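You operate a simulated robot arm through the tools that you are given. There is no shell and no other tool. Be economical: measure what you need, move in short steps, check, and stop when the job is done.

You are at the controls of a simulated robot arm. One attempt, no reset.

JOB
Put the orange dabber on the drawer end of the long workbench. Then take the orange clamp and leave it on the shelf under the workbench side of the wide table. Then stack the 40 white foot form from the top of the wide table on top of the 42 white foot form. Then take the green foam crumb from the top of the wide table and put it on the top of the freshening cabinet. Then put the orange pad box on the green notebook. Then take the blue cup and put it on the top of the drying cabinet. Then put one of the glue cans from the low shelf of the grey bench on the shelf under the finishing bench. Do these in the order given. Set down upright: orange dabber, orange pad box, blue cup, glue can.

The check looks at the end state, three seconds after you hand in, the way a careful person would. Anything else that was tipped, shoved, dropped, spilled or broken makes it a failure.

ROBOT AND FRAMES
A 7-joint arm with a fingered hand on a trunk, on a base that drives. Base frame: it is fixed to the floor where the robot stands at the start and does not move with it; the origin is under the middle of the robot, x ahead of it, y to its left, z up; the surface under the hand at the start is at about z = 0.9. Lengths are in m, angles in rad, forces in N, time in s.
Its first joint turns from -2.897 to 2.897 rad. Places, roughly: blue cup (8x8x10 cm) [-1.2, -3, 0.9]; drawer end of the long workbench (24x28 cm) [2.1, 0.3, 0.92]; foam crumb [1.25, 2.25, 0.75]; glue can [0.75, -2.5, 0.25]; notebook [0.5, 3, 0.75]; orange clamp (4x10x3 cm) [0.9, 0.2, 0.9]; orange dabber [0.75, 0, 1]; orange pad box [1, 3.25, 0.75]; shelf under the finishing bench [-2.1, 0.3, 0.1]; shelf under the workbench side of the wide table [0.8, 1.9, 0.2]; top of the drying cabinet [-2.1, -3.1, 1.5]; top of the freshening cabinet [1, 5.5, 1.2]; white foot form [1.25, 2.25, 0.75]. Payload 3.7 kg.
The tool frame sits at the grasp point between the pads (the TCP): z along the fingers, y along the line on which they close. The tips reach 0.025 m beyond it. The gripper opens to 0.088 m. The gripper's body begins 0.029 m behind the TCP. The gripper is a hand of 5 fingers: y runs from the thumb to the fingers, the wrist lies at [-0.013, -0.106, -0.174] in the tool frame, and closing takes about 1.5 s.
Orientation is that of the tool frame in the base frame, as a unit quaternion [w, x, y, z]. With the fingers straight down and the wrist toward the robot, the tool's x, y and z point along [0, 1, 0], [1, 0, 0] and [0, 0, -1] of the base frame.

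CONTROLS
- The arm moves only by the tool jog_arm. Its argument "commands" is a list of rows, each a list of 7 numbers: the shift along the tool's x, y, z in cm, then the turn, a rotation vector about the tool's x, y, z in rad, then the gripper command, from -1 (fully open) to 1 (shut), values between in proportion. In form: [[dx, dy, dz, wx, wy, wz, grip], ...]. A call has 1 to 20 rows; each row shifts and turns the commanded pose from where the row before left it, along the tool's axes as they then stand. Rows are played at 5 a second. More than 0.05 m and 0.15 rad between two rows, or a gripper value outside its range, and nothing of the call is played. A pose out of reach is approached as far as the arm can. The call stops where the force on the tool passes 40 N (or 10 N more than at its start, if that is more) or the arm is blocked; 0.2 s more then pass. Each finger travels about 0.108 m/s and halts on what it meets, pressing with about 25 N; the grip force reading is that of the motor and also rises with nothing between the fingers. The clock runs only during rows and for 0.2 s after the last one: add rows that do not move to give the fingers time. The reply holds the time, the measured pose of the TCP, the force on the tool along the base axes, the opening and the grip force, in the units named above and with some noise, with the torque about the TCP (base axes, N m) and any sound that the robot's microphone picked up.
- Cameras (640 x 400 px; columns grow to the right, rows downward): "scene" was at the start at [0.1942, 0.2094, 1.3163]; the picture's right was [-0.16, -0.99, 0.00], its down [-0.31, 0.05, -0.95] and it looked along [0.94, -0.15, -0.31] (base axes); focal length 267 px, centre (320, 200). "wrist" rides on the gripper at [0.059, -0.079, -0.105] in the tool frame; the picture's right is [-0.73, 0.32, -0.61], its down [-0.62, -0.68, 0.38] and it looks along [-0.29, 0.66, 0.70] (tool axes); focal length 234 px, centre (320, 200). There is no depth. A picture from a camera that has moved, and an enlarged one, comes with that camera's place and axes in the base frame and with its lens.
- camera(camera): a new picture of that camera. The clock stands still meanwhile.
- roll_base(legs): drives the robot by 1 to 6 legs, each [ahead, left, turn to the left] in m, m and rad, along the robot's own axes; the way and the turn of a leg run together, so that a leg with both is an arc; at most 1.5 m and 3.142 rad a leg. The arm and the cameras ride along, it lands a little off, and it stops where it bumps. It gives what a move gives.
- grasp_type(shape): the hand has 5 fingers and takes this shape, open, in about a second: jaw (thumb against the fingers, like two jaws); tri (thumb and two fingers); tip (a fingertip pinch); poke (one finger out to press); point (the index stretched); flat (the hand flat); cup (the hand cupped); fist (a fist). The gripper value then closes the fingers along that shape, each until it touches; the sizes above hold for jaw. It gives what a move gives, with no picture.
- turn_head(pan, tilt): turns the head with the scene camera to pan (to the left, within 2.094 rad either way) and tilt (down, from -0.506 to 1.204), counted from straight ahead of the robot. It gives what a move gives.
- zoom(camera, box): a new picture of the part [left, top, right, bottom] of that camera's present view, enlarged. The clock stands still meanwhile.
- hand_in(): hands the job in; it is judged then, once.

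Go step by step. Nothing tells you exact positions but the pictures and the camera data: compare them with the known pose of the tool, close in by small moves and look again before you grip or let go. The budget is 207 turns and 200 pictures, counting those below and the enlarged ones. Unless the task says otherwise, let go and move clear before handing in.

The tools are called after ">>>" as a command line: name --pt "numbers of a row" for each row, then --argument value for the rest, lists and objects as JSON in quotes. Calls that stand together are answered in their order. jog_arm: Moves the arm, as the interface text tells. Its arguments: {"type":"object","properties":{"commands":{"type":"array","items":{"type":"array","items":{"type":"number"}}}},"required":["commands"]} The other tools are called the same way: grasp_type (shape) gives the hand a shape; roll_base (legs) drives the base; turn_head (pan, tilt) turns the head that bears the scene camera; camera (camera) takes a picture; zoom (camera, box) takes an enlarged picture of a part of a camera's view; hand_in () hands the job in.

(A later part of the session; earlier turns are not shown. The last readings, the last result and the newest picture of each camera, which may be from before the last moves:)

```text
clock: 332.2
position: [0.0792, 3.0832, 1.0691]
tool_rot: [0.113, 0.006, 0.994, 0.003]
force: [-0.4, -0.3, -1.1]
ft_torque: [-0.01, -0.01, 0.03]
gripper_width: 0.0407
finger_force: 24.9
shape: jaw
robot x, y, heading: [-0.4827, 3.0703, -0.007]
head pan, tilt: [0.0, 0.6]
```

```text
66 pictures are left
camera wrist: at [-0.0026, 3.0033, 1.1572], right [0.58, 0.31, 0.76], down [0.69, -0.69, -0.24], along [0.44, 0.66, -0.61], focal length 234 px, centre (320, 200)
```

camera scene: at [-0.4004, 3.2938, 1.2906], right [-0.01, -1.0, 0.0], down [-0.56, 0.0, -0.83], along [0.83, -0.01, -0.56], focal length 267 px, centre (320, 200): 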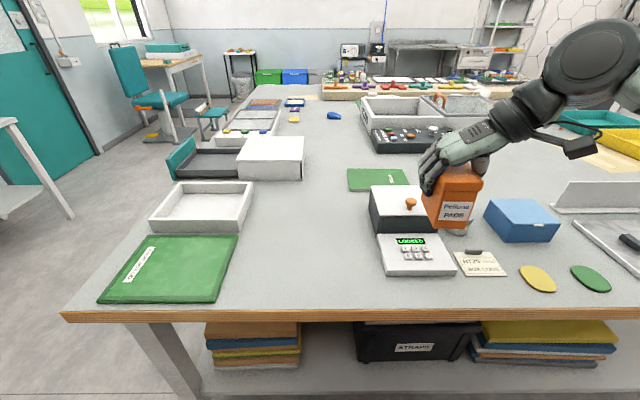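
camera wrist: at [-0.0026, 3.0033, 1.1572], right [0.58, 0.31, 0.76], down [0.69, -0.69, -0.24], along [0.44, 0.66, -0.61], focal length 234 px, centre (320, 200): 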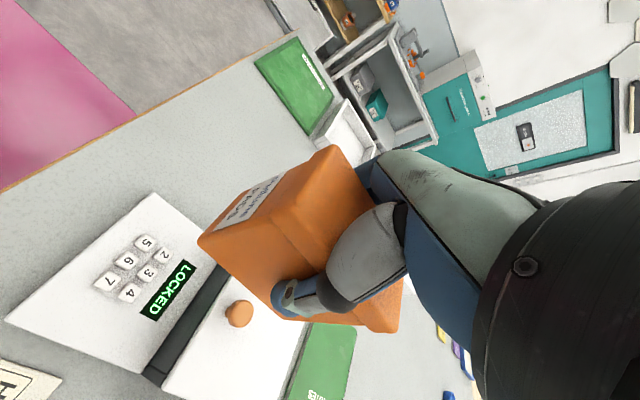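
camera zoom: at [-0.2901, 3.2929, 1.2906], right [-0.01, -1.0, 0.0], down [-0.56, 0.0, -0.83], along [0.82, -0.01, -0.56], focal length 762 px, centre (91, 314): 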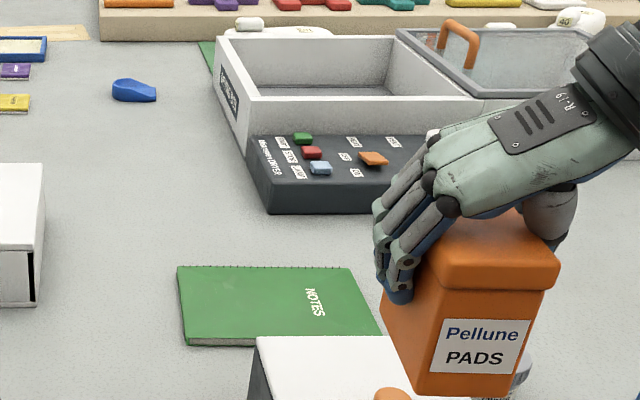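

Notebook spans x 0.37–0.52, y 2.96–3.18. Advance 2.5 cm more, then extend to x≈0.44.

>>> roll_base --legs '[[0.022, 0, 0]]'

>>> jog_arm --pt "-4.8 0 1.06 0 0 0 1" --pt "-4.8 0 1.06 0 0 0 1" --pt "-4.8 0 1.06 0 0 0 1" --pt "-4.8 0 1.06 0 0 0 1" --pt "-4.8 0 1.06 0 0 0 1" --pt "-4.7 -1 1.04 0 0 0 1" --pt "-4.3 0 0.95 0 0 0 1" --pt "0 0 0 0 0 0 1"

>>> zoom --camera "scene" --box '[300, 90, 500, 230]'

>>> camera --camera "wrist"

```text
clock: 333.0
position: [0.101, 3.0831, 1.0684]
tool_rot: [0.112, 0.005, 0.994, 0.003]
force: [-0.3, -0.2, -1.1]
ft_torque: [0.03, -0.01, 0.03]
gripper_width: 0.0405
finger_force: 24.7
shape: jaw
robot x, y, heading: [-0.4647, 3.0726, -0.009]
head pan, tilt: [0.0, 0.6]
```

```text
clock: 334.8
position: [0.4409, 3.0699, 1.0712]
tool_rot: [0.112, 0.005, 0.994, 0.003]
force: [0.1, -0.6, -1.5]
ft_torque: [0.03, 0.01, 0.0]
gripper_width: 0.0404
finger_force: 25.0
shape: jaw
robot x, y, heading: [-0.4606, 3.0695, -0.005]
head pan, tilt: [0.0, 0.6]
```

```text
2.86 times, centred on (400, 160) of scene
camera zoom: at [-0.2681, 3.2929, 1.2906], right [-0.01, -1.0, 0.0], down [-0.57, 0.0, -0.82], along [0.82, -0.01, -0.57], focal length 762 px, centre (91, 314)
```

zoom: 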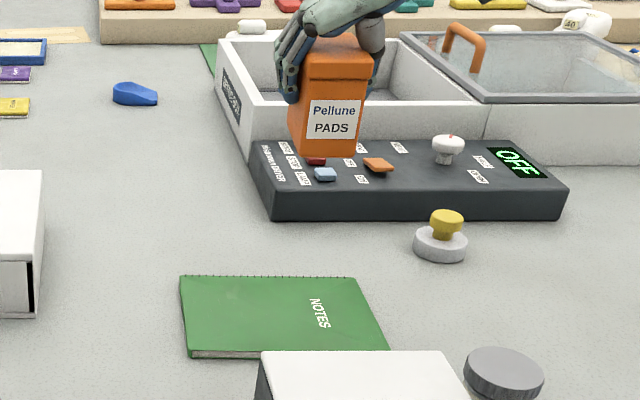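

```text
64 pictures are left
camera wrist: at [0.3584, 2.9914, 1.1596], right [0.58, 0.31, 0.76], down [0.69, -0.69, -0.24], along [0.44, 0.66, -0.61], focal length 234 px, centre (320, 200)
```

wrist: 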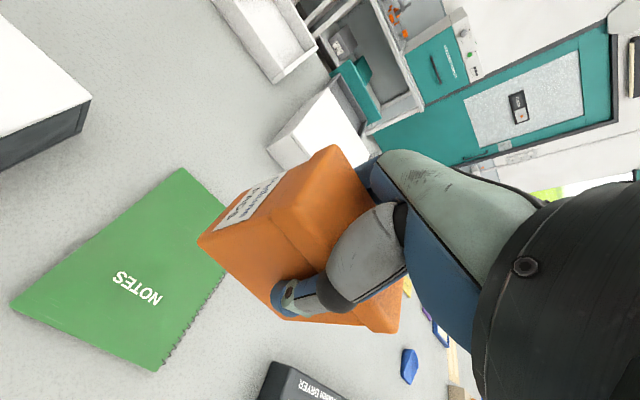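

Box is over the notebook's centre. Lowering to just above.

>>> jog_arm --pt "1.05 0 4.7 0 0 0 1" --pt "1.05 0.2 4.7 0 0 0 1" --pt "1.05 0.2 4.7 0 0 0 1" --pt "0.75 0 3.3 0 0 0 1" --pt "0 0 0 0 0 0 1"

>>> zoom --camera "scene" --box '[300, 110, 460, 222]'

>>> camera --camera "wrist"

```text
clock: 336.0
position: [0.4414, 3.0748, 0.8915]
tool_rot: [0.112, 0.005, 0.994, 0.003]
force: [0.4, -0.1, -2.5]
ft_torque: [0.03, 0.02, 0.0]
gripper_width: 0.0404
finger_force: 24.7
shape: jaw
robot x, y, heading: [-0.4604, 3.0715, -0.008]
head pan, tilt: [0.0, 0.6]
```

```text
3.57 times, centred on (380, 166) of scene
camera zoom: at [-0.268, 3.2928, 1.2906], right [-0.01, -1.0, 0.0], down [-0.57, 0.0, -0.82], along [0.82, -0.01, -0.57], focal length 952 px, centre (106, 321)
```

zoom: 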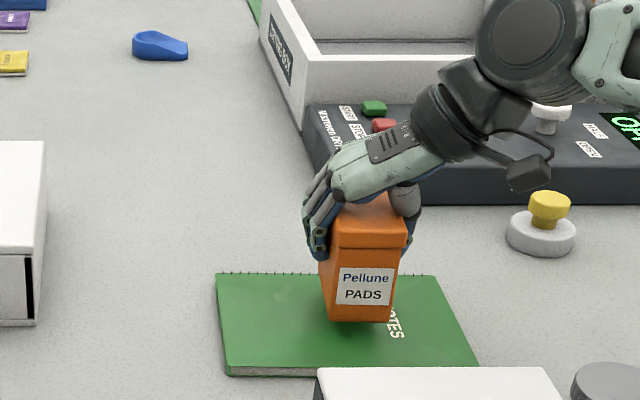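

```text
62 pictures are left
camera wrist: at [0.3581, 2.995, 0.9814], right [0.58, 0.31, 0.76], down [0.69, -0.69, -0.24], along [0.44, 0.66, -0.61], focal length 234 px, centre (320, 200)
```

wrist: 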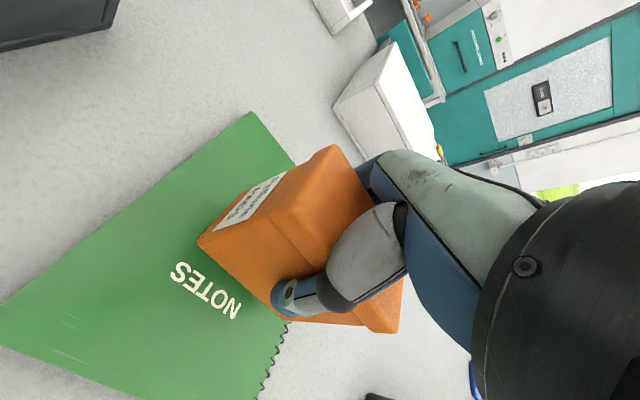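

Slight shift back 0.6 cm, then lower gently to contact.

>>> jog_arm --pt "0.8 0 0.85 0 0 0 1" --pt "0.11 0 0.48 0 0 0 1" --pt "0 0 0 0 0 0 1"

>>> jog_arm --pt "0.07 0 0.3 0 0 0 1" --pt "0 0 0 0 0 0 1"

>>> jog_arm --pt "0.07 0 0.3 0 0 0 1" --pt "0 0 0 0 0 0 1"

```text
clock: 336.8
position: [0.4337, 3.0753, 0.8782]
tool_rot: [0.112, 0.005, 0.994, 0.003]
force: [-0.3, -0.1, -1.8]
ft_torque: [0.02, -0.04, -0.04]
gripper_width: 0.0408
finger_force: 24.8
shape: jaw
robot x, y, heading: [-0.4612, 3.0701, -0.01]
head pan, tilt: [0.0, 0.6]
```

```text
clock: 337.4
position: [0.4352, 3.0762, 0.8758]
tool_rot: [0.113, 0.006, 0.994, 0.004]
force: [-1.3, -2.6, 16.5]
ft_torque: [0.2, 0.04, 0.02]
gripper_width: 0.0406
finger_force: 25.4
shape: jaw
robot x, y, heading: [-0.4592, 3.0717, -0.007]
head pan, tilt: [0.0, 0.6]
```

```text
clock: 337.9
position: [0.4339, 3.0748, 0.8766]
tool_rot: [0.115, 0.007, 0.993, 0.005]
force: [-2.7, -3.1, 17.0]
ft_torque: [0.24, 0.11, 0.08]
gripper_width: 0.0397
finger_force: 25.0
shape: jaw
robot x, y, heading: [-0.4622, 3.0654, -0.005]
head pan, tilt: [0.0, 0.6]
stopped in row 2: the force on the tool passed its limit at 41 N (the readings are from after the stop); the commanded pose is now the measured one
```

Contact on the notebook. Releasing slowly and rising.

>>> jog_arm --pt "-0.03 0 -0.15 0 0 0 1" --pt "0 0 0 0 0 0 0.3" --pt "0 0 0 0 0 0 -0.1" --pt "0 0 0 0 0 0 -0.5" --pt "0 0 0 0 0 0 -0.9" --pt "0 0 0 0 0 0 -0.9" --pt "-0.22 0 -0.98 0 0 0 -0.9" --pt "-0.43 0 -1.95 0 0 0 -0.9" --pt "-0.86 0 -3.9 0 0 0 -0.9" --pt "-1.05 0 -4.8 0 0 0 -0.9" --pt "-1.05 0 -4.8 0 0 0 -0.9"

>>> zoom --camera "scene" --box '[300, 110, 460, 222]'

```text
clock: 340.3
position: [0.4338, 3.0736, 1.0451]
tool_rot: [0.114, 0.006, 0.993, 0.004]
force: [-0.3, 0.4, -2.2]
ft_torque: [0.04, -0.01, 0.03]
gripper_width: 0.0409
finger_force: 25.2
shape: jaw
robot x, y, heading: [-0.4616, 3.0717, -0.005]
head pan, tilt: [0.0, 0.6]
```

```text
3.57 times, centred on (380, 166) of scene
camera zoom: at [-0.2678, 3.2926, 1.2906], right [-0.01, -1.0, 0.0], down [-0.57, 0.0, -0.82], along [0.82, -0.01, -0.57], focal length 952 px, centre (106, 321)
```

zoom: 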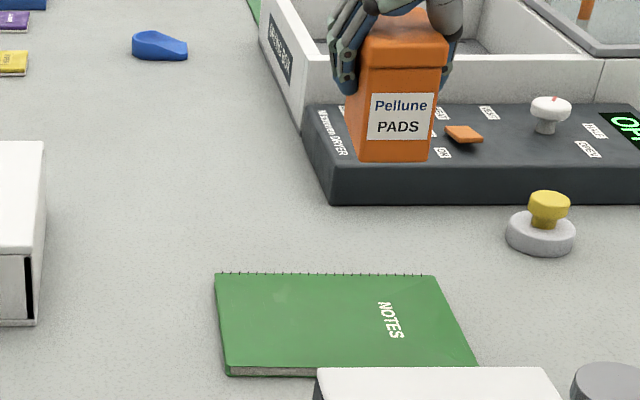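

The hand did not open this time and still holds the box. I'll lower it back to the notebook and open again, checking before rising.

>>> jog_arm --pt "1.05 0 4.8 0 0 0 1" --pt "1.05 0 4.8 0 0 0 1" --pt "1.05 0 4.8 0 0 0 1" --pt "0.37 0 1.7 0 0 0 1" --pt "0.09 0 0.4 0 0 0 1" --pt "0 0 0 0 0 0 1"

>>> jog_arm --pt "0 0 0 0 0 0 0" --pt "0 0 0 0 0 0 -0.5" --pt "0 0 0 0 0 0 -1" --pt "0 0 0 0 0 0 -1" --pt "0 0 0 0 0 0 -1" --pt "0 0 0 0 0 0 -1"

>>> zoom --camera "scene" --box '[300, 110, 460, 222]'

```text
clock: 341.7
position: [0.4349, 3.0763, 0.8772]
tool_rot: [0.117, 0.007, 0.993, 0.005]
force: [-0.5, -2.3, 21.9]
ft_torque: [0.34, -0.1, 0.02]
gripper_width: 0.0403
finger_force: 25.0
shape: jaw
robot x, y, heading: [-0.4594, 3.0723, -0.011]
head pan, tilt: [0.0, 0.6]
```

```text
clock: 343.1
position: [0.4349, 3.0764, 0.8751]
tool_rot: [0.114, 0.007, 0.993, 0.004]
force: [1.9, -6.3, 13.5]
ft_torque: [0.03, 0.26, 0.08]
gripper_width: 0.0879
finger_force: 0.1
shape: jaw
robot x, y, heading: [-0.4556, 3.0738, -0.009]
head pan, tilt: [0.0, 0.6]
```

```text
3.57 times, centred on (380, 166) of scene
camera zoom: at [-0.2685, 3.2925, 1.2907], right [-0.01, -1.0, 0.0], down [-0.56, 0.0, -0.83], along [0.83, -0.01, -0.56], focal length 952 px, centre (106, 321)
```

zoom: 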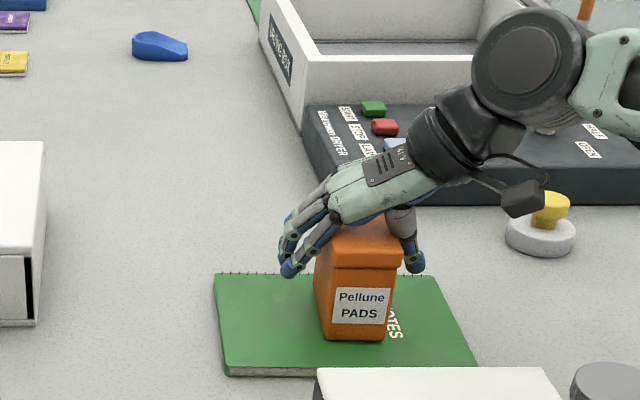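

Now opened (8.8 cm); the box stands on the notebook. Rising straight up.

>>> jog_arm --pt "-0.11 0 -0.49 0 0 0 -1" --pt "-0.43 0 -1.95 0 0 0 -1" --pt "-0.86 0 -3.9 0 0 0 -1" --pt "-1.05 0 -4.8 0 0 0 -1" --pt "-1.05 0 -4.8 0 0 0 -1"

>>> zoom --camera "scene" --box '[300, 110, 460, 222]'

```text
clock: 344.3
position: [0.4342, 3.0746, 1.0377]
tool_rot: [0.114, 0.007, 0.993, 0.003]
force: [0.1, 0.0, -1.8]
ft_torque: [0.02, 0.02, -0.01]
gripper_width: 0.0878
finger_force: 0.1
shape: jaw
robot x, y, heading: [-0.4636, 3.0669, -0.006]
head pan, tilt: [0.0, 0.6]
```

```text
3.57 times, centred on (380, 166) of scene
camera zoom: at [-0.2678, 3.2926, 1.2906], right [-0.01, -1.0, 0.0], down [-0.57, 0.0, -0.82], along [0.82, -0.01, -0.57], focal length 952 px, centre (106, 321)
```

zoom: 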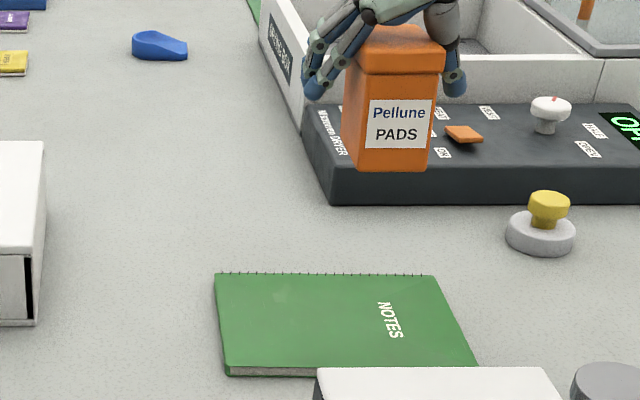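

The box came up with the open hand — it's wedged in the palm. Let me look with the wrist camera.

>>> camera --camera "wrist"

>>> zoom --camera "scene" --box '[370, 90, 450, 160]'

```text
58 pictures are left
camera wrist: at [0.351, 2.9949, 1.126], right [0.57, 0.31, 0.76], down [0.69, -0.69, -0.24], along [0.45, 0.66, -0.61], focal length 234 px, centre (320, 200)
```

wrist: 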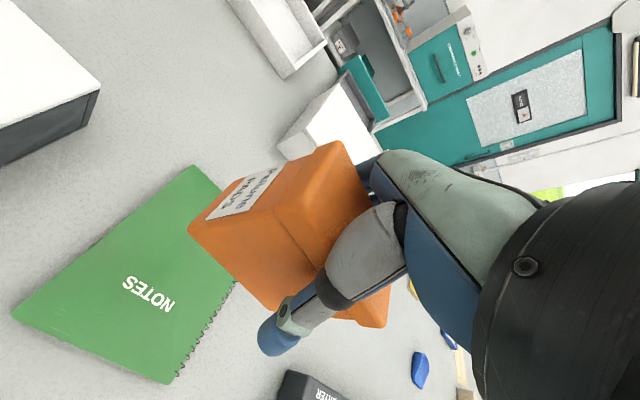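

```text
5.71 times, centred on (410, 125) of scene
camera zoom: at [-0.2678, 3.2926, 1.2906], right [-0.01, -1.0, 0.0], down [-0.57, 0.0, -0.82], along [0.82, -0.01, -0.57], focal length 1524 px, centre (-194, 629)
```

zoom: 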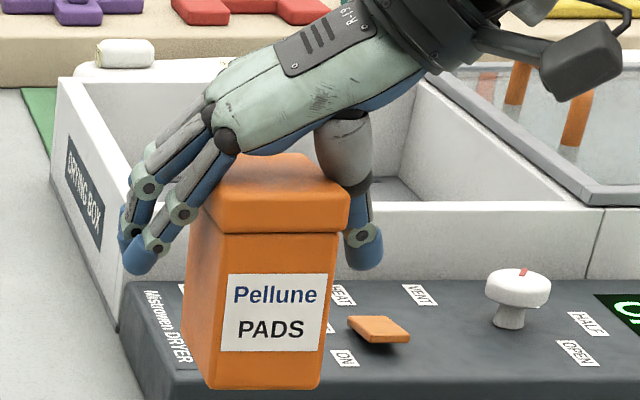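

The lid is wedged between thumb base and knuckles. I'll lower the box back onto the notebook lightly, then change the hand to a flat shape to free it.

>>> jog_arm --pt "1.05 0 4.8 0 0 0 -1" --pt "1.05 0 4.8 0 0 0 -1" --pt "1.0 0 4.5 0 0 0 -1" --pt "0.2 0 0.9 0 0 0 -1" --pt "0 0 0 0 0 0 -1"

>>> zoom --camera "scene" --box '[340, 130, 440, 218]'

```text
clock: 345.5
position: [0.435, 3.0766, 0.8848]
tool_rot: [0.114, 0.006, 0.993, 0.004]
force: [-0.1, 1.1, -1.4]
ft_torque: [0.01, -0.02, 0.03]
gripper_width: 0.0878
finger_force: 0.0
shape: jaw
robot x, y, heading: [-0.461, 3.0709, -0.004]
head pan, tilt: [0.0, 0.6]
```

```text
4.55 times, centred on (390, 174) of scene
camera zoom: at [-0.268, 3.2927, 1.2906], right [-0.01, -1.0, 0.0], down [-0.57, 0.0, -0.82], along [0.82, -0.01, -0.57], focal length 1212 px, centre (2, 318)
```

zoom: 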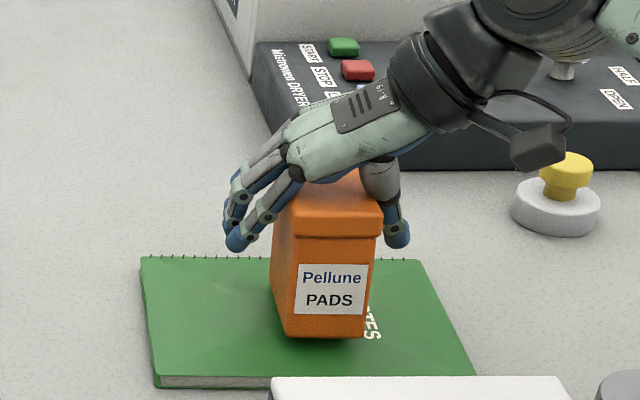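

>>> jog_arm --pt "0.09 0 0.4 0 0 0 -1" --pt "0 0 0 0 0 0 -1"

>>> jog_arm --pt "0.07 0 0.3 0 0 0 -1" --pt "0 0 0 0 0 0 -1"

>>> jog_arm --pt "0.05 0 0.2 0 0 0 -1" --pt "0 0 0 0 0 0 -1"

```text
clock: 346.1
position: [0.4352, 3.0759, 0.8805]
tool_rot: [0.114, 0.006, 0.993, 0.004]
force: [-0.1, 0.8, -1.4]
ft_torque: [0.0, -0.03, 0.0]
gripper_width: 0.0878
finger_force: 0.0
shape: jaw
robot x, y, heading: [-0.4592, 3.067, -0.006]
head pan, tilt: [0.0, 0.6]
```

```text
clock: 346.7
position: [0.4348, 3.0758, 0.878]
tool_rot: [0.114, 0.006, 0.993, 0.003]
force: [-0.4, 0.6, -1.4]
ft_torque: [0.03, -0.04, 0.03]
gripper_width: 0.0876
finger_force: 0.1
shape: jaw
robot x, y, heading: [-0.4575, 3.0707, -0.011]
head pan, tilt: [0.0, 0.6]
```

```text
clock: 347.3
position: [0.4336, 3.0761, 0.8758]
tool_rot: [0.115, 0.007, 0.993, 0.004]
force: [0.2, -2.1, 9.4]
ft_torque: [0.1, 0.1, 0.0]
gripper_width: 0.088
finger_force: 0.0
shape: jaw
robot x, y, heading: [-0.4621, 3.07, -0.009]
head pan, tilt: [0.0, 0.6]
```

Light contact on the notebook. Now a flat hand.

>>> grasp_type --shape "flat"

>>> zoom --camera "scene" --box '[340, 130, 440, 218]'

>>> camera --camera "wrist"

```text
clock: 348.2
position: [0.4356, 3.076, 0.8748]
tool_rot: [0.114, 0.005, 0.993, 0.003]
force: [2.5, 0.9, 5.6]
ft_torque: [0.36, 0.13, -0.01]
gripper_width: 0.0
finger_force: 0.1
shape: flat
robot x, y, heading: [-0.4607, 3.0711, -0.004]
head pan, tilt: [0.0, 0.6]
```

```text
4.55 times, centred on (390, 174) of scene
camera zoom: at [-0.2682, 3.2928, 1.2906], right [-0.01, -1.0, 0.0], down [-0.56, 0.0, -0.83], along [0.83, -0.01, -0.56], focal length 1212 px, centre (2, 318)
```

zoom: 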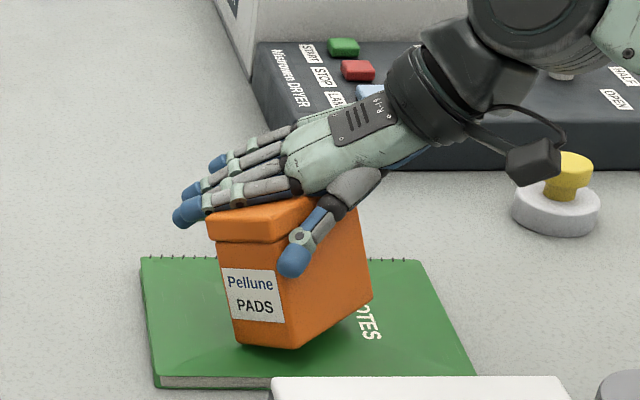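

```text
54 pictures are left
camera wrist: at [0.3526, 2.9962, 0.9639], right [0.57, 0.31, 0.76], down [0.69, -0.69, -0.24], along [0.45, 0.66, -0.61], focal length 234 px, centre (320, 200)
```

wrist: 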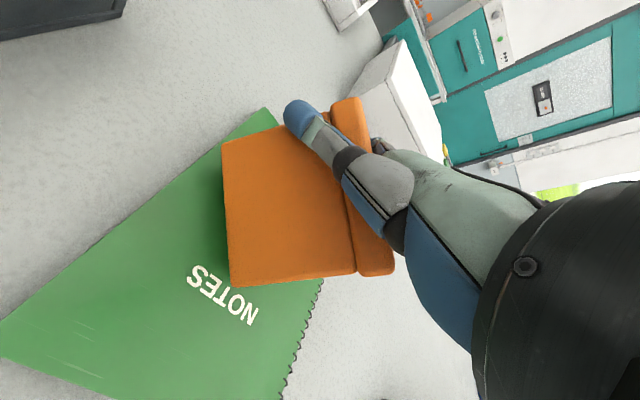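

The thumb nudged and tilted the box slightly against the palm. I'll rise slowly 1.5 cm and look.

>>> jog_arm --pt "-0.11 0 -0.5 0 0 0 -1" --pt "-0.11 0 -0.5 0 0 0 -1" --pt "-0.11 0 -0.5 0 0 0 -1" --pt "0 0 0 0 0 0 -1"

>>> zoom --camera "scene" --box '[340, 130, 440, 218]'

```text
clock: 349.2
position: [0.435, 3.0761, 0.8911]
tool_rot: [0.114, 0.006, 0.993, 0.003]
force: [-0.2, 0.3, -0.9]
ft_torque: [-0.06, 0.0, 0.02]
gripper_width: 0.0806
finger_force: 0.0
shape: flat
robot x, y, heading: [-0.4577, 3.0691, -0.007]
head pan, tilt: [0.0, 0.6]
```

```text
4.55 times, centred on (390, 174) of scene
camera zoom: at [-0.268, 3.2927, 1.2906], right [-0.01, -1.0, 0.0], down [-0.56, 0.0, -0.83], along [0.82, -0.01, -0.57], focal length 1212 px, centre (2, 318)
```

zoom: 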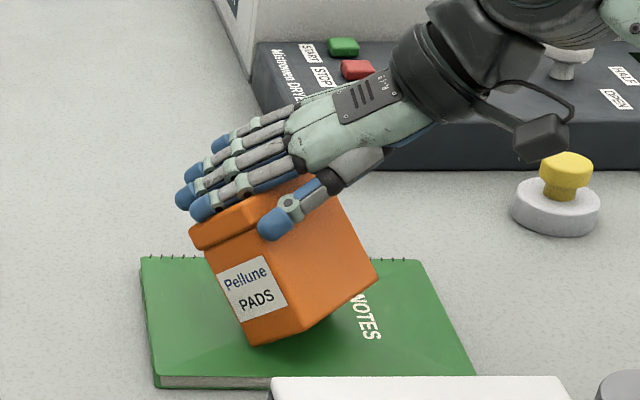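

The thumb is prying it. I'll lower again to reduce the tilt, then slide the hand back toward me so the thumb leaves the box face.

>>> jog_arm --pt "0.11 0 0.5 0 0 0 -1" --pt "0.11 0 0.5 0 0 0 -1" --pt "0.07 0 0.3 0 0 0 -1" --pt "0.5 0 0 0 0 0 -1" --pt "0.5 0 0 0 0 0 -1" --pt "0 0 0 0 0 0 -1"

>>> zoom --camera "scene" --box '[340, 130, 440, 218]'

```text
clock: 350.2
position: [0.4332, 3.0769, 0.8823]
tool_rot: [0.118, 0.009, 0.993, 0.008]
force: [8.5, 1.6, 25.5]
ft_torque: [1.2, 0.89, -0.31]
gripper_width: 0.0805
finger_force: 0.0
shape: flat
robot x, y, heading: [-0.4582, 3.0676, -0.009]
head pan, tilt: [0.0, 0.6]
stopped in row 4: the force on the tool passed its limit at 45 N (the readings are from after the stop); the commanded pose is now the measured one
```

```text
4.55 times, centred on (390, 174) of scene
camera zoom: at [-0.2685, 3.2926, 1.2907], right [-0.01, -1.0, 0.0], down [-0.56, 0.0, -0.83], along [0.83, -0.01, -0.56], focal length 1212 px, centre (2, 318)
```

zoom: 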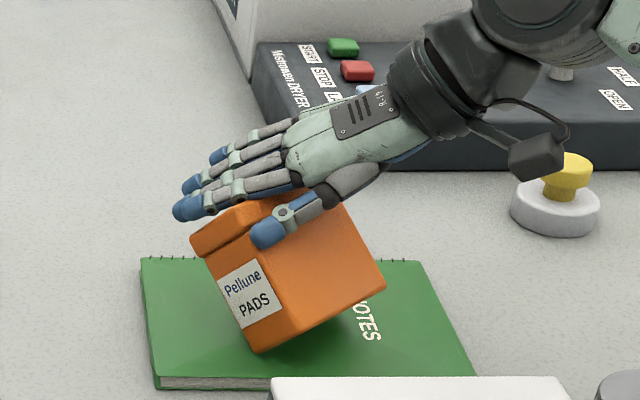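

Pressing worsens it. Rising 1 cm and then sliding back toward me (−x), thumb moving away from the box.

>>> jog_arm --pt "-0.22 0 -1 0 0 0 -1" --pt "0.6 0 -0.1 0 0 0 -1" --pt "0.6 0 -0.1 0 0 0 -1" --pt "0.6 0 -0.1 0 0 0 -1" --pt "0 0 0 0 0 0 -1"

>>> zoom --camera "scene" --box '[340, 130, 440, 218]'

```text
clock: 351.4
position: [0.4147, 3.0754, 0.8883]
tool_rot: [0.117, 0.007, 0.993, 0.006]
force: [2.6, -0.9, 13.7]
ft_torque: [0.61, 0.29, -0.11]
gripper_width: 0.0
finger_force: 0.0
shape: flat
robot x, y, heading: [-0.4575, 3.0668, -0.008]
head pan, tilt: [0.0, 0.6]
```

```text
4.55 times, centred on (390, 174) of scene
camera zoom: at [-0.2683, 3.2926, 1.2907], right [-0.01, -1.0, 0.0], down [-0.56, 0.0, -0.83], along [0.83, -0.01, -0.56], focal length 1212 px, centre (2, 318)
```

zoom: 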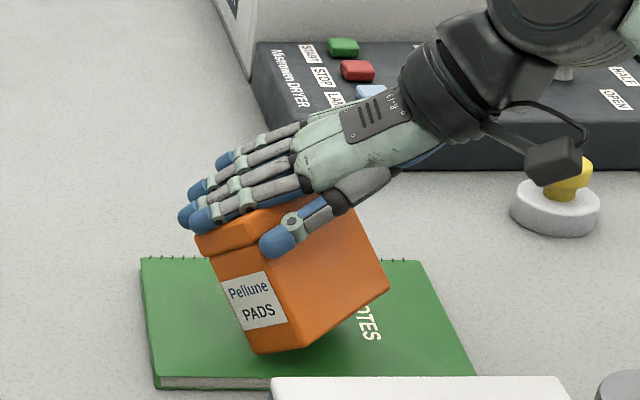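

I'll return to the jaw shape; the fingers swinging down should push the box back upright between thumb and fingers.

>>> grasp_type --shape "jaw"

>>> zoom --camera "scene" --box '[340, 130, 440, 218]'

>>> camera --camera "wrist"

```text
clock: 352.3
position: [0.4137, 3.0767, 0.8879]
tool_rot: [0.116, 0.009, 0.993, 0.005]
force: [-0.1, 0.3, 0.0]
ft_torque: [-0.06, -0.03, -0.02]
gripper_width: 0.088
finger_force: 0.0
shape: jaw
robot x, y, heading: [-0.4608, 3.0713, -0.003]
head pan, tilt: [0.0, 0.6]
```

```text
4.55 times, centred on (390, 174) of scene
camera zoom: at [-0.268, 3.2927, 1.2906], right [-0.01, -1.0, 0.0], down [-0.56, 0.0, -0.83], along [0.83, -0.01, -0.56], focal length 1212 px, centre (2, 318)
```

zoom: 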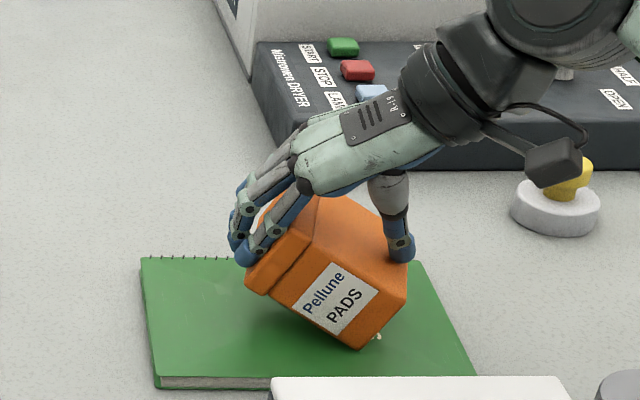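

```text
49 pictures are left
camera wrist: at [0.3312, 2.9955, 0.9745], right [0.57, 0.31, 0.76], down [0.69, -0.69, -0.24], along [0.45, 0.66, -0.6], focal length 234 px, centre (320, 200)
```

wrist: 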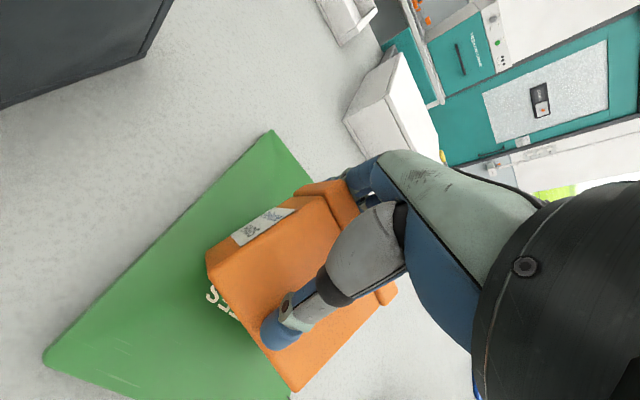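

The box now leans left ~50°, propped between fingers and thumb. I'll push its top back to the right by moving the hand right (−y) in small steps, with slight extra height.

>>> jog_arm --pt "-0.1 -0.4 -0.5 0 0 0 -1" --pt "-0.1 -0.5 -0.3 0 0 0 -1" --pt "0 -0.6 0 0 0 0 -1" --pt "0 0 0 0 0 0 -1"

>>> zoom --camera "scene" --box '[340, 130, 440, 218]'

```text
clock: 353.3
position: [0.4139, 3.0612, 0.8964]
tool_rot: [0.116, 0.008, 0.993, 0.006]
force: [-0.9, 0.7, -1.0]
ft_torque: [-0.03, 0.02, 0.0]
gripper_width: 0.088
finger_force: 0.0
shape: jaw
robot x, y, heading: [-0.4614, 3.0727, -0.005]
head pan, tilt: [0.0, 0.6]
```

```text
4.55 times, centred on (390, 174) of scene
camera zoom: at [-0.2679, 3.2927, 1.2906], right [-0.01, -1.0, 0.0], down [-0.56, 0.0, -0.83], along [0.82, -0.01, -0.56], focal length 1212 px, centre (2, 318)
```

zoom: 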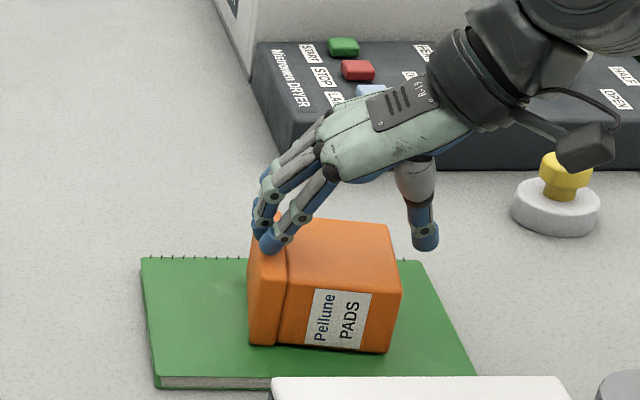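

The box tipped onto its side on the notebook. It must stand upright, so I'll regrasp it across its depth (x), raise it, and turn it up. First rise, straighten and yaw the hand back to wrist-toward-robot.

>>> jog_arm --pt "-1.05 0 -4.8 0 0 0 -1" --pt "-1.05 0 -4.8 0 0.115 0 -1" --pt "0 0 -3 0 0.115 0 -1" --pt "0 0 0 0 0 0.143 -1" --pt "0 0 0 0 0 0.143 -1" --pt "0 0 0 0 0 0.143 -1" --pt "0 0 0 0 0 0.143 -1" --pt "0 0 0 0 0 0.143 -1" --pt "0 0 0 0 0 0.143 -1" --pt "0 0 0 0 0 0.143 -1" --pt "0 0 0 0 0 0.143 -1" --pt "0 0 0 0 0 0.143 -1" --pt "0 0 0 0 0 0.143 -1" --pt "0 0 0 0 0 0.14 -1"

>>> camera --camera "wrist"

```text
clock: 356.3
position: [0.4083, 3.0586, 1.0245]
tool_rot: [-0.004, 0.712, 0.702, 0.007]
force: [0.4, 0.0, -0.2]
ft_torque: [-0.02, 0.0, 0.0]
gripper_width: 0.0877
finger_force: 0.2
shape: jaw
robot x, y, heading: [-0.4596, 3.0706, -0.01]
head pan, tilt: [0.0, 0.6]
```

```text
47 pictures are left
camera wrist: at [0.33, 3.1167, 1.1292], right [0.31, -0.74, 0.6], down [-0.69, -0.61, -0.39], along [0.65, -0.29, -0.7], focal length 234 px, centre (320, 200)
```

wrist: 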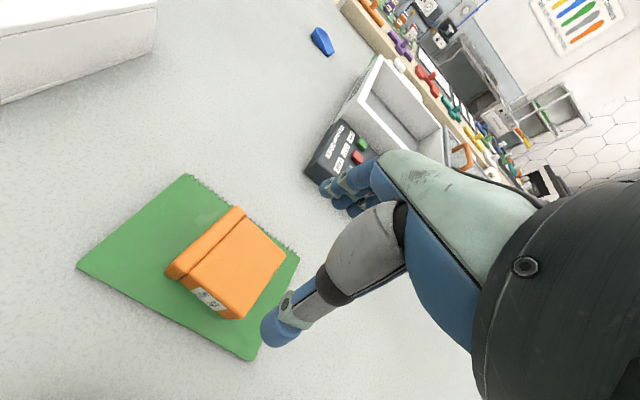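

Body depth ≈8.5 cm, yaw ≈ −0.2 rad, centre ≈(0.423, 3.058). It should just fit in the open hand. Aligning and descending partway.

>>> jog_arm --pt "0 1.5 2 0 0 0.1 -1" --pt "0 0 4 0 0 0.1 -1" --pt "0 0 3.5 0 0 0 -1" --pt "0 0 0 0 0 0 -1"

>>> camera --camera "wrist"

>>> zoom --camera "scene" --box '[340, 130, 440, 218]'

```text
clock: 357.3
position: [0.424, 3.0611, 0.9283]
tool_rot: [-0.004, 0.778, 0.628, 0.005]
force: [-0.5, 0.3, 0.0]
ft_torque: [-0.02, -0.01, 0.01]
gripper_width: 0.0876
finger_force: 0.1
shape: jaw
robot x, y, heading: [-0.4616, 3.0691, -0.008]
head pan, tilt: [0.0, 0.6]
```

```text
46 pictures are left
camera wrist: at [0.3587, 3.1329, 1.0342], right [0.16, -0.79, 0.6], down [-0.8, -0.46, -0.39], along [0.58, -0.41, -0.7], focal length 234 px, centre (320, 200)
```

wrist: 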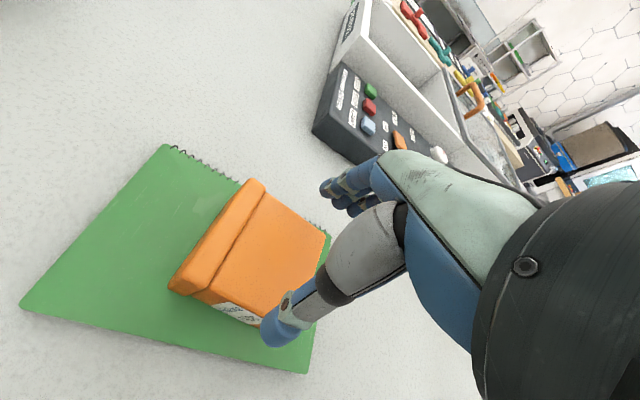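

```text
4.55 times, centred on (390, 174) of scene
camera zoom: at [-0.268, 3.2928, 1.2906], right [-0.01, -1.0, 0.0], down [-0.56, 0.0, -0.83], along [0.82, -0.01, -0.56], focal length 1212 px, centre (2, 318)
```

zoom: 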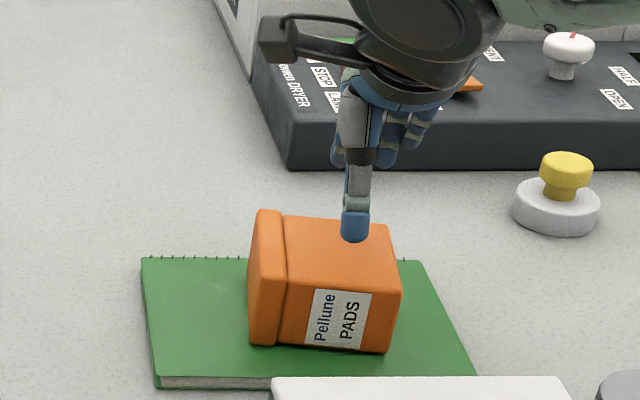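

Depth looks ≈8.7 cm – tight but worth a careful try: correct yaw slightly, centre at (0.428, 3.055), and descend in small steps.

>>> jog_arm --pt "-0.4 0.5 2 0 0 -0.08 -1" --pt "0 0 2 0 0 0 -1" --pt "0 0 1 0 0 0 -1" --pt "0 0 0.5 0 0 0 -1" --pt "0 0 0.5 0 0 0 -1" --pt "0 0 0.5 0 0 0 -1" --pt "0 0 0.5 0 0 0 -1" --pt "0 0 0 0 0 0 -1"

>>> zoom --camera "scene" --box '[340, 130, 440, 218]'

```text
clock: 359.1
position: [0.429, 3.0573, 0.8602]
tool_rot: [-0.004, 0.753, 0.658, 0.006]
force: [-0.7, -0.9, 32.2]
ft_torque: [0.11, 0.01, -0.04]
gripper_width: 0.088
finger_force: 0.0
shape: jaw
robot x, y, heading: [-0.4604, 3.0704, -0.006]
head pan, tilt: [0.0, 0.6]
```

```text
4.55 times, centred on (390, 174) of scene
camera zoom: at [-0.2692, 3.2927, 1.2908], right [-0.01, -1.0, 0.0], down [-0.56, 0.0, -0.83], along [0.83, -0.01, -0.56], focal length 1212 px, centre (2, 318)
```

zoom: 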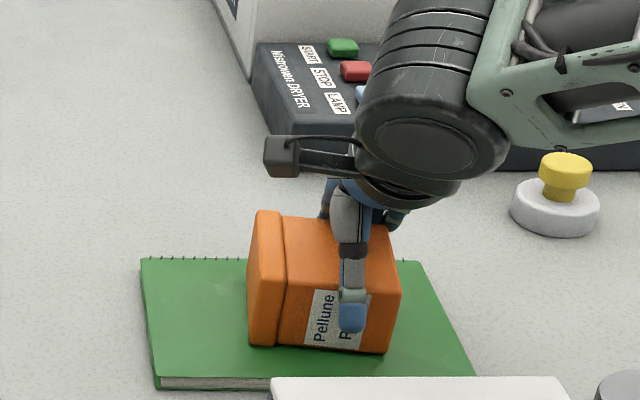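

The hand straddles the box. Rising 4 mm and closing.

>>> jog_arm --pt "0 0 -0.4 0 0 0 -1" --pt "0 0 0 0 0 0 -0.5" --pt "0 0 0 0 0 0 0" --pt "0 0 0 0 0 0 1" --pt "0 0 0 0 0 0 1" --pt "0 0 0 0 0 0 1" --pt "0 0 0 0 0 0 1"

>>> jog_arm --pt "0 0 -2 0 0 0 1" --pt "0 0 -4 0 0 0 1" --pt "0 0 -4 0 0 0 1" --pt "0 0 -4 0 0 0 1" --pt "0 0 0 0 0 0 1"

>>> zoom --camera "scene" --box '[320, 80, 480, 220]'

```text
clock: 360.7
position: [0.4288, 3.0568, 0.8629]
tool_rot: [-0.004, 0.752, 0.659, 0.006]
force: [-4.5, 0.2, 9.4]
ft_torque: [0.17, 0.23, 0.11]
gripper_width: 0.0752
finger_force: 24.8
shape: jaw
robot x, y, heading: [-0.4597, 3.068, -0.01]
head pan, tilt: [0.0, 0.6]
```

```text
clock: 361.9
position: [0.4292, 3.0554, 1.0035]
tool_rot: [-0.003, 0.752, 0.659, 0.006]
force: [-0.1, -0.1, -1.7]
ft_torque: [-0.02, 0.01, 0.0]
gripper_width: 0.0754
finger_force: 25.2
shape: jaw
robot x, y, heading: [-0.4593, 3.0662, -0.009]
head pan, tilt: [0.0, 0.6]
```

```text
2.86 times, centred on (400, 150) of scene
camera zoom: at [-0.2679, 3.2927, 1.2906], right [-0.01, -1.0, 0.0], down [-0.56, 0.0, -0.83], along [0.82, -0.01, -0.57], focal length 762 px, centre (91, 343)
```

zoom: 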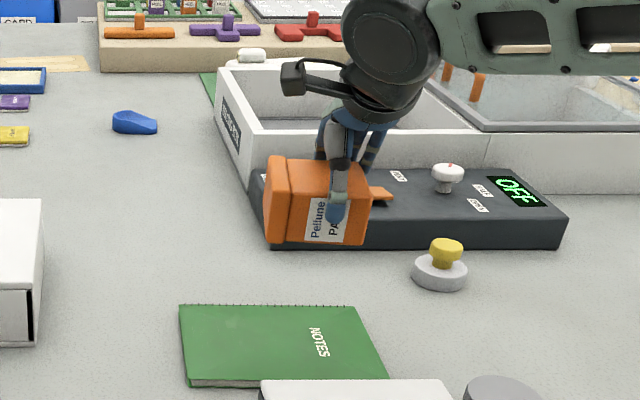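

Lifted across its depth. I'll carry it to the free table area left (≈(0.25, 3.385)), rotating it upright about the closing axis.

>>> jog_arm --pt "0 0 -4 0 0 0 1" --pt "0 0 -4 0 0 0 1" --pt "3.8 -2.77 0 0 0 0 1" --pt "3.8 -2.77 0 0 0 0 1" --pt "3.8 -2.77 0 0 0 0 1" --pt "3.8 -2.77 0 0 0 0 1" --pt "3.8 -2.77 0 0 0 0 1" --pt "3.8 -2.77 0 0 0 0 1" --pt "3.8 -2.77 0 0 0 0 1" --pt "3.8 -2.77 0 0 0 0 1" --pt "0 0 0 0 0.1356 0 1" --pt "0 0 0 0 0.1356 0 1" --pt "0 0 0 0 0.1356 0 1" --pt "0 0 0 0 0.1356 0 1" --pt "0 0 0 0 0.1356 0 1" --pt "0 0 0 0 0.1356 0 1" --pt "0 0 0 0 0.1356 0 1" --pt "0 0 0 0 0.1356 0 1" --pt "0 0 0 0 0.1356 0 1"

>>> camera --camera "scene"

```text
clock: 365.9
position: [0.2538, 3.3726, 1.0877]
tool_rot: [-0.382, 0.613, 0.537, 0.435]
force: [-0.6, 0.1, -1.1]
ft_torque: [-0.05, 0.0, -0.02]
gripper_width: 0.0751
finger_force: 24.8
shape: jaw
out of reach, approached as far as the arm can: row 10
robot x, y, heading: [-0.4617, 3.0717, -0.005]
head pan, tilt: [0.0, 0.6]
```

```text
42 pictures are left
camera scene: at [-0.2679, 3.2928, 1.2906], right [-0.01, -1.0, 0.0], down [-0.56, 0.0, -0.83], along [0.82, -0.01, -0.56], focal length 267 px, centre (320, 200)
```

scene: 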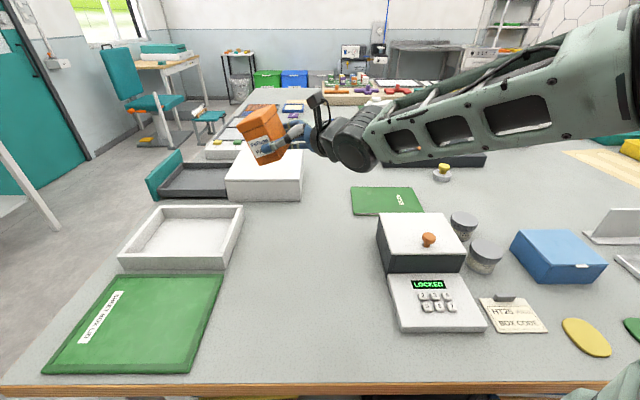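

The box is nearly upright in the hand. Shift 3 cm left and lower over the free area.

>>> jog_arm --pt "0.98 -0.39 2.8 0 0 0 1" --pt "-4.6 0 1.6 0 0 0 1" --pt "-4.6 0 1.6 0 0 0 1" --pt "-4.6 0 1.6 0 0 0 1" --pt "-4.6 0 1.6 0 0 0 1" --pt "0 0 0 0 0 0 1"

>>> zoom --camera "scene" --box '[230, 130, 400, 260]'

```text
clock: 367.3
position: [0.2556, 3.4013, 0.893]
tool_rot: [-0.381, 0.613, 0.538, 0.436]
force: [-0.8, 0.1, -0.9]
ft_torque: [-0.02, -0.02, 0.01]
gripper_width: 0.0752
finger_force: 25.2
shape: jaw
robot x, y, heading: [-0.4587, 3.0695, -0.008]
head pan, tilt: [0.0, 0.6]
```

```text
3.08 times, centred on (315, 195) of scene
camera zoom: at [-0.2679, 3.2927, 1.2906], right [-0.01, -1.0, 0.0], down [-0.56, 0.0, -0.82], along [0.82, -0.01, -0.57], focal length 820 px, centre (335, 215)
```

zoom: 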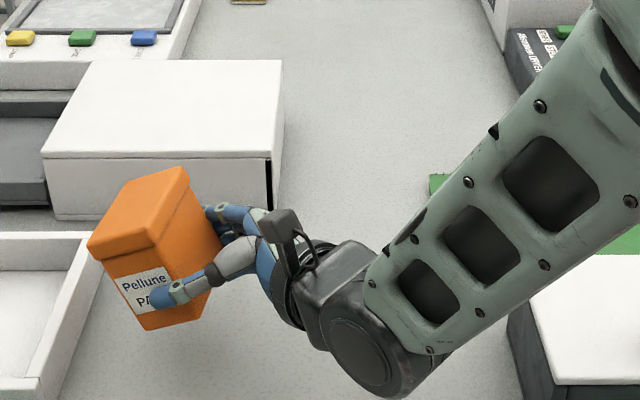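

A bit close to the tray; shifting 2.5 cm right, and increasing the roll by 0.2 rad toward upright, then lowering to contact.

>>> jog_arm --pt "-0.8 0.32 -2.3 0 0 0 1" --pt "0 0 0 0 0.1 0 1" --pt "0 0 0 0 0.1 0 1" --pt "-1.45 0 0.2 0 0 0 1" --pt "-0.5 0 0.07 0 0 0 1" --pt "0 0 0 0 0 0 1"

>>> jog_arm --pt "-0.5 0 0.07 0 0 0 1" --pt "-0.5 0 0.07 0 0 0 1" --pt "0 0 0 0 0 0 1"

>>> zoom --camera "scene" --box '[230, 130, 400, 260]'

```text
clock: 368.7
position: [0.2546, 3.3782, 0.8732]
tool_rot: [-0.432, 0.566, 0.497, 0.495]
force: [0.2, -0.5, -2.0]
ft_torque: [-0.03, -0.02, 0.0]
gripper_width: 0.0752
finger_force: 24.4
shape: jaw
robot x, y, heading: [-0.4622, 3.0683, -0.008]
head pan, tilt: [0.0, 0.6]
```

```text
clock: 369.5
position: [0.2532, 3.3786, 0.862]
tool_rot: [-0.433, 0.567, 0.497, 0.494]
force: [0.0, 0.0, -0.9]
ft_torque: [-0.06, 0.03, 0.06]
gripper_width: 0.0753
finger_force: 25.2
shape: jaw
robot x, y, heading: [-0.458, 3.0683, -0.009]
head pan, tilt: [0.0, 0.6]
```

```text
3.08 times, centred on (315, 195) of scene
camera zoom: at [-0.2679, 3.2928, 1.2906], right [-0.01, -1.0, 0.0], down [-0.56, 0.0, -0.83], along [0.82, -0.01, -0.57], focal length 820 px, centre (335, 215)
```

zoom: 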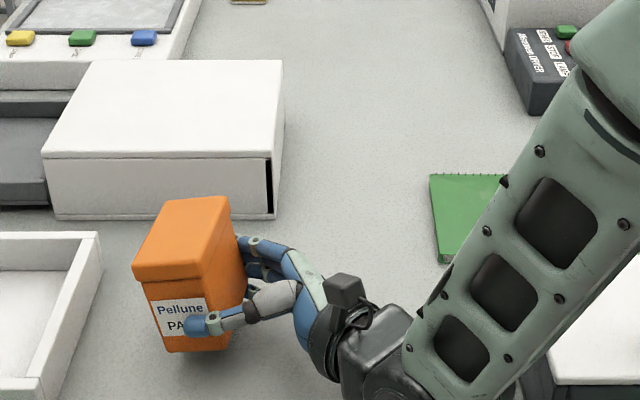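

Almost upright. Lowering to contact.

>>> jog_arm --pt "-0.5 0 0.07 0 0 0 1" --pt "-0.4 0 0.05 0 0 0 1" --pt "0 0 0 0 0 0 1"

>>> jog_arm --pt "-0.4 0 0.05 0 0 0 1" --pt "-0.3 0 0.04 0 0 0 1" --pt "0 0 0 0 0 0 1"

```text
clock: 370.3
position: [0.2545, 3.3777, 0.8547]
tool_rot: [-0.432, 0.567, 0.497, 0.495]
force: [-0.4, 0.7, -1.1]
ft_torque: [-0.06, 0.02, 0.05]
gripper_width: 0.075
finger_force: 24.8
shape: jaw
robot x, y, heading: [-0.4608, 3.0707, -0.003]
head pan, tilt: [0.0, 0.6]
```

```text
clock: 371.1
position: [0.2542, 3.3784, 0.8458]
tool_rot: [-0.433, 0.568, 0.495, 0.495]
force: [-1.0, 0.2, -2.1]
ft_torque: [-0.06, 0.01, -0.03]
gripper_width: 0.0752
finger_force: 24.9
shape: jaw
robot x, y, heading: [-0.46, 3.0683, -0.004]
head pan, tilt: [0.0, 0.6]
```

>>> jog_arm --pt "-0.4 0 0.05 0 0 0 1" --pt "0 0 0 0 0 0 1"

>>> jog_arm --pt "-0.3 0 0.04 0 0 0 1" --pt "0 0 0 0 0 0 1"

>>> zoom --camera "scene" --box '[240, 170, 360, 250]'

```text
clock: 371.7
position: [0.2545, 3.3775, 0.8422]
tool_rot: [-0.432, 0.566, 0.497, 0.495]
force: [-0.3, 0.1, -0.8]
ft_torque: [-0.03, 0.01, -0.01]
gripper_width: 0.0753
finger_force: 24.9
shape: jaw
robot x, y, heading: [-0.4605, 3.0728, -0.0]
head pan, tilt: [0.0, 0.6]
```

```text
clock: 372.3
position: [0.254, 3.3774, 0.8398]
tool_rot: [-0.432, 0.566, 0.497, 0.496]
force: [-0.6, -1.0, 7.3]
ft_torque: [0.0, -0.34, -0.03]
gripper_width: 0.0753
finger_force: 25.9
shape: jaw
robot x, y, heading: [-0.4584, 3.0656, -0.004]
head pan, tilt: [0.0, 0.6]
```

```text
5.00 times, centred on (300, 210) of scene
camera zoom: at [-0.2682, 3.2926, 1.2907], right [-0.01, -1.0, 0.0], down [-0.56, 0.0, -0.83], along [0.83, -0.01, -0.56], focal length 1333 px, centre (420, 150)
```

zoom: 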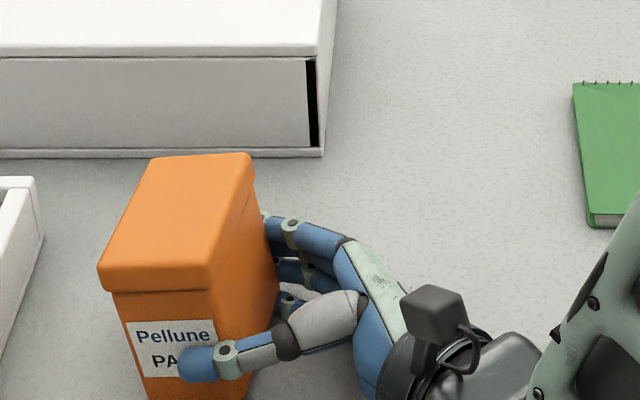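

Contact, box nearly upright. Opening and withdrawing the hand to the right along its axis.

>>> jog_arm --pt "0 0 0 0 0 0 0" --pt "0 0 0 0 0 0 -0.9" --pt "0 0 0 0 0 0 -1" --pt "0 0 0 0 0 0 -1" --pt "0 0 0 0 0 0 -1" --pt "0 0 0 0 0 0 -1"

>>> zoom --camera "scene" --box '[230, 160, 380, 260]'

```text
clock: 373.7
position: [0.2542, 3.3782, 0.8394]
tool_rot: [-0.433, 0.567, 0.497, 0.495]
force: [-3.1, 3.3, 6.5]
ft_torque: [-0.05, -0.04, 0.01]
gripper_width: 0.0882
finger_force: 0.1
shape: jaw
robot x, y, heading: [-0.46, 3.0714, -0.008]
head pan, tilt: [0.0, 0.6]
```

```text
4.00 times, centred on (305, 210) of scene
camera zoom: at [-0.2682, 3.2928, 1.2906], right [-0.01, -1.0, 0.0], down [-0.56, 0.0, -0.83], along [0.83, -0.01, -0.56], focal length 1067 px, centre (380, 160)
```

zoom: 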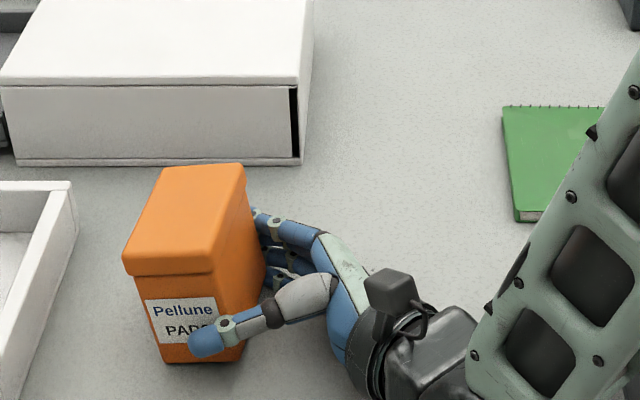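

>>> jog_arm --pt "0 0 -1 0 0 0 -1" --pt "0 0 -1.5 0 0 0 -1" --pt "0 0 -2 0 0 0 -1" --pt "0 0 -3 0 0 0 -1" --pt "0 0 -3 0 0 0 -1" --pt "0 0 0 0 0 0 -1"

>>> zoom --camera "scene" --box '[230, 140, 420, 260]'

```text
clock: 375.3
position: [0.2553, 3.3584, 0.8662]
tool_rot: [-0.455, 0.532, 0.531, 0.478]
force: [-0.4, -0.5, 1.6]
ft_torque: [-0.01, -0.14, -0.01]
gripper_width: 0.088
finger_force: 0.0
shape: jaw
robot x, y, heading: [-0.4117, 3.0832, 0.073]
head pan, tilt: [0.0, 0.6]
stopped in row 6: the arm was blocked; the commanded pose is now the measured one
```

```text
3.33 times, centred on (325, 200) of scene
camera zoom: at [-0.2471, 3.3242, 1.2913], right [0.07, -1.0, 0.0], down [-0.56, -0.04, -0.83], along [0.83, 0.06, -0.56], focal length 889 px, centre (303, 200)
```

zoom: 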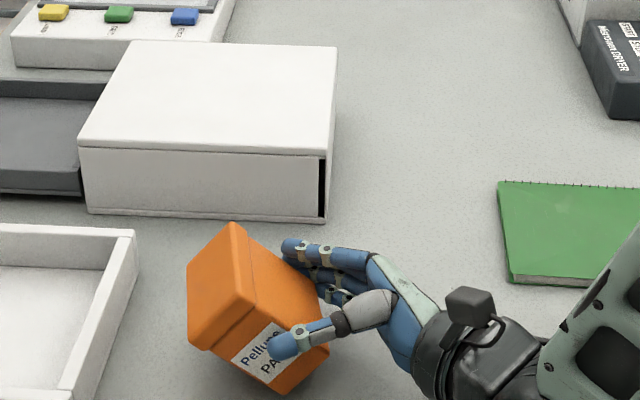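

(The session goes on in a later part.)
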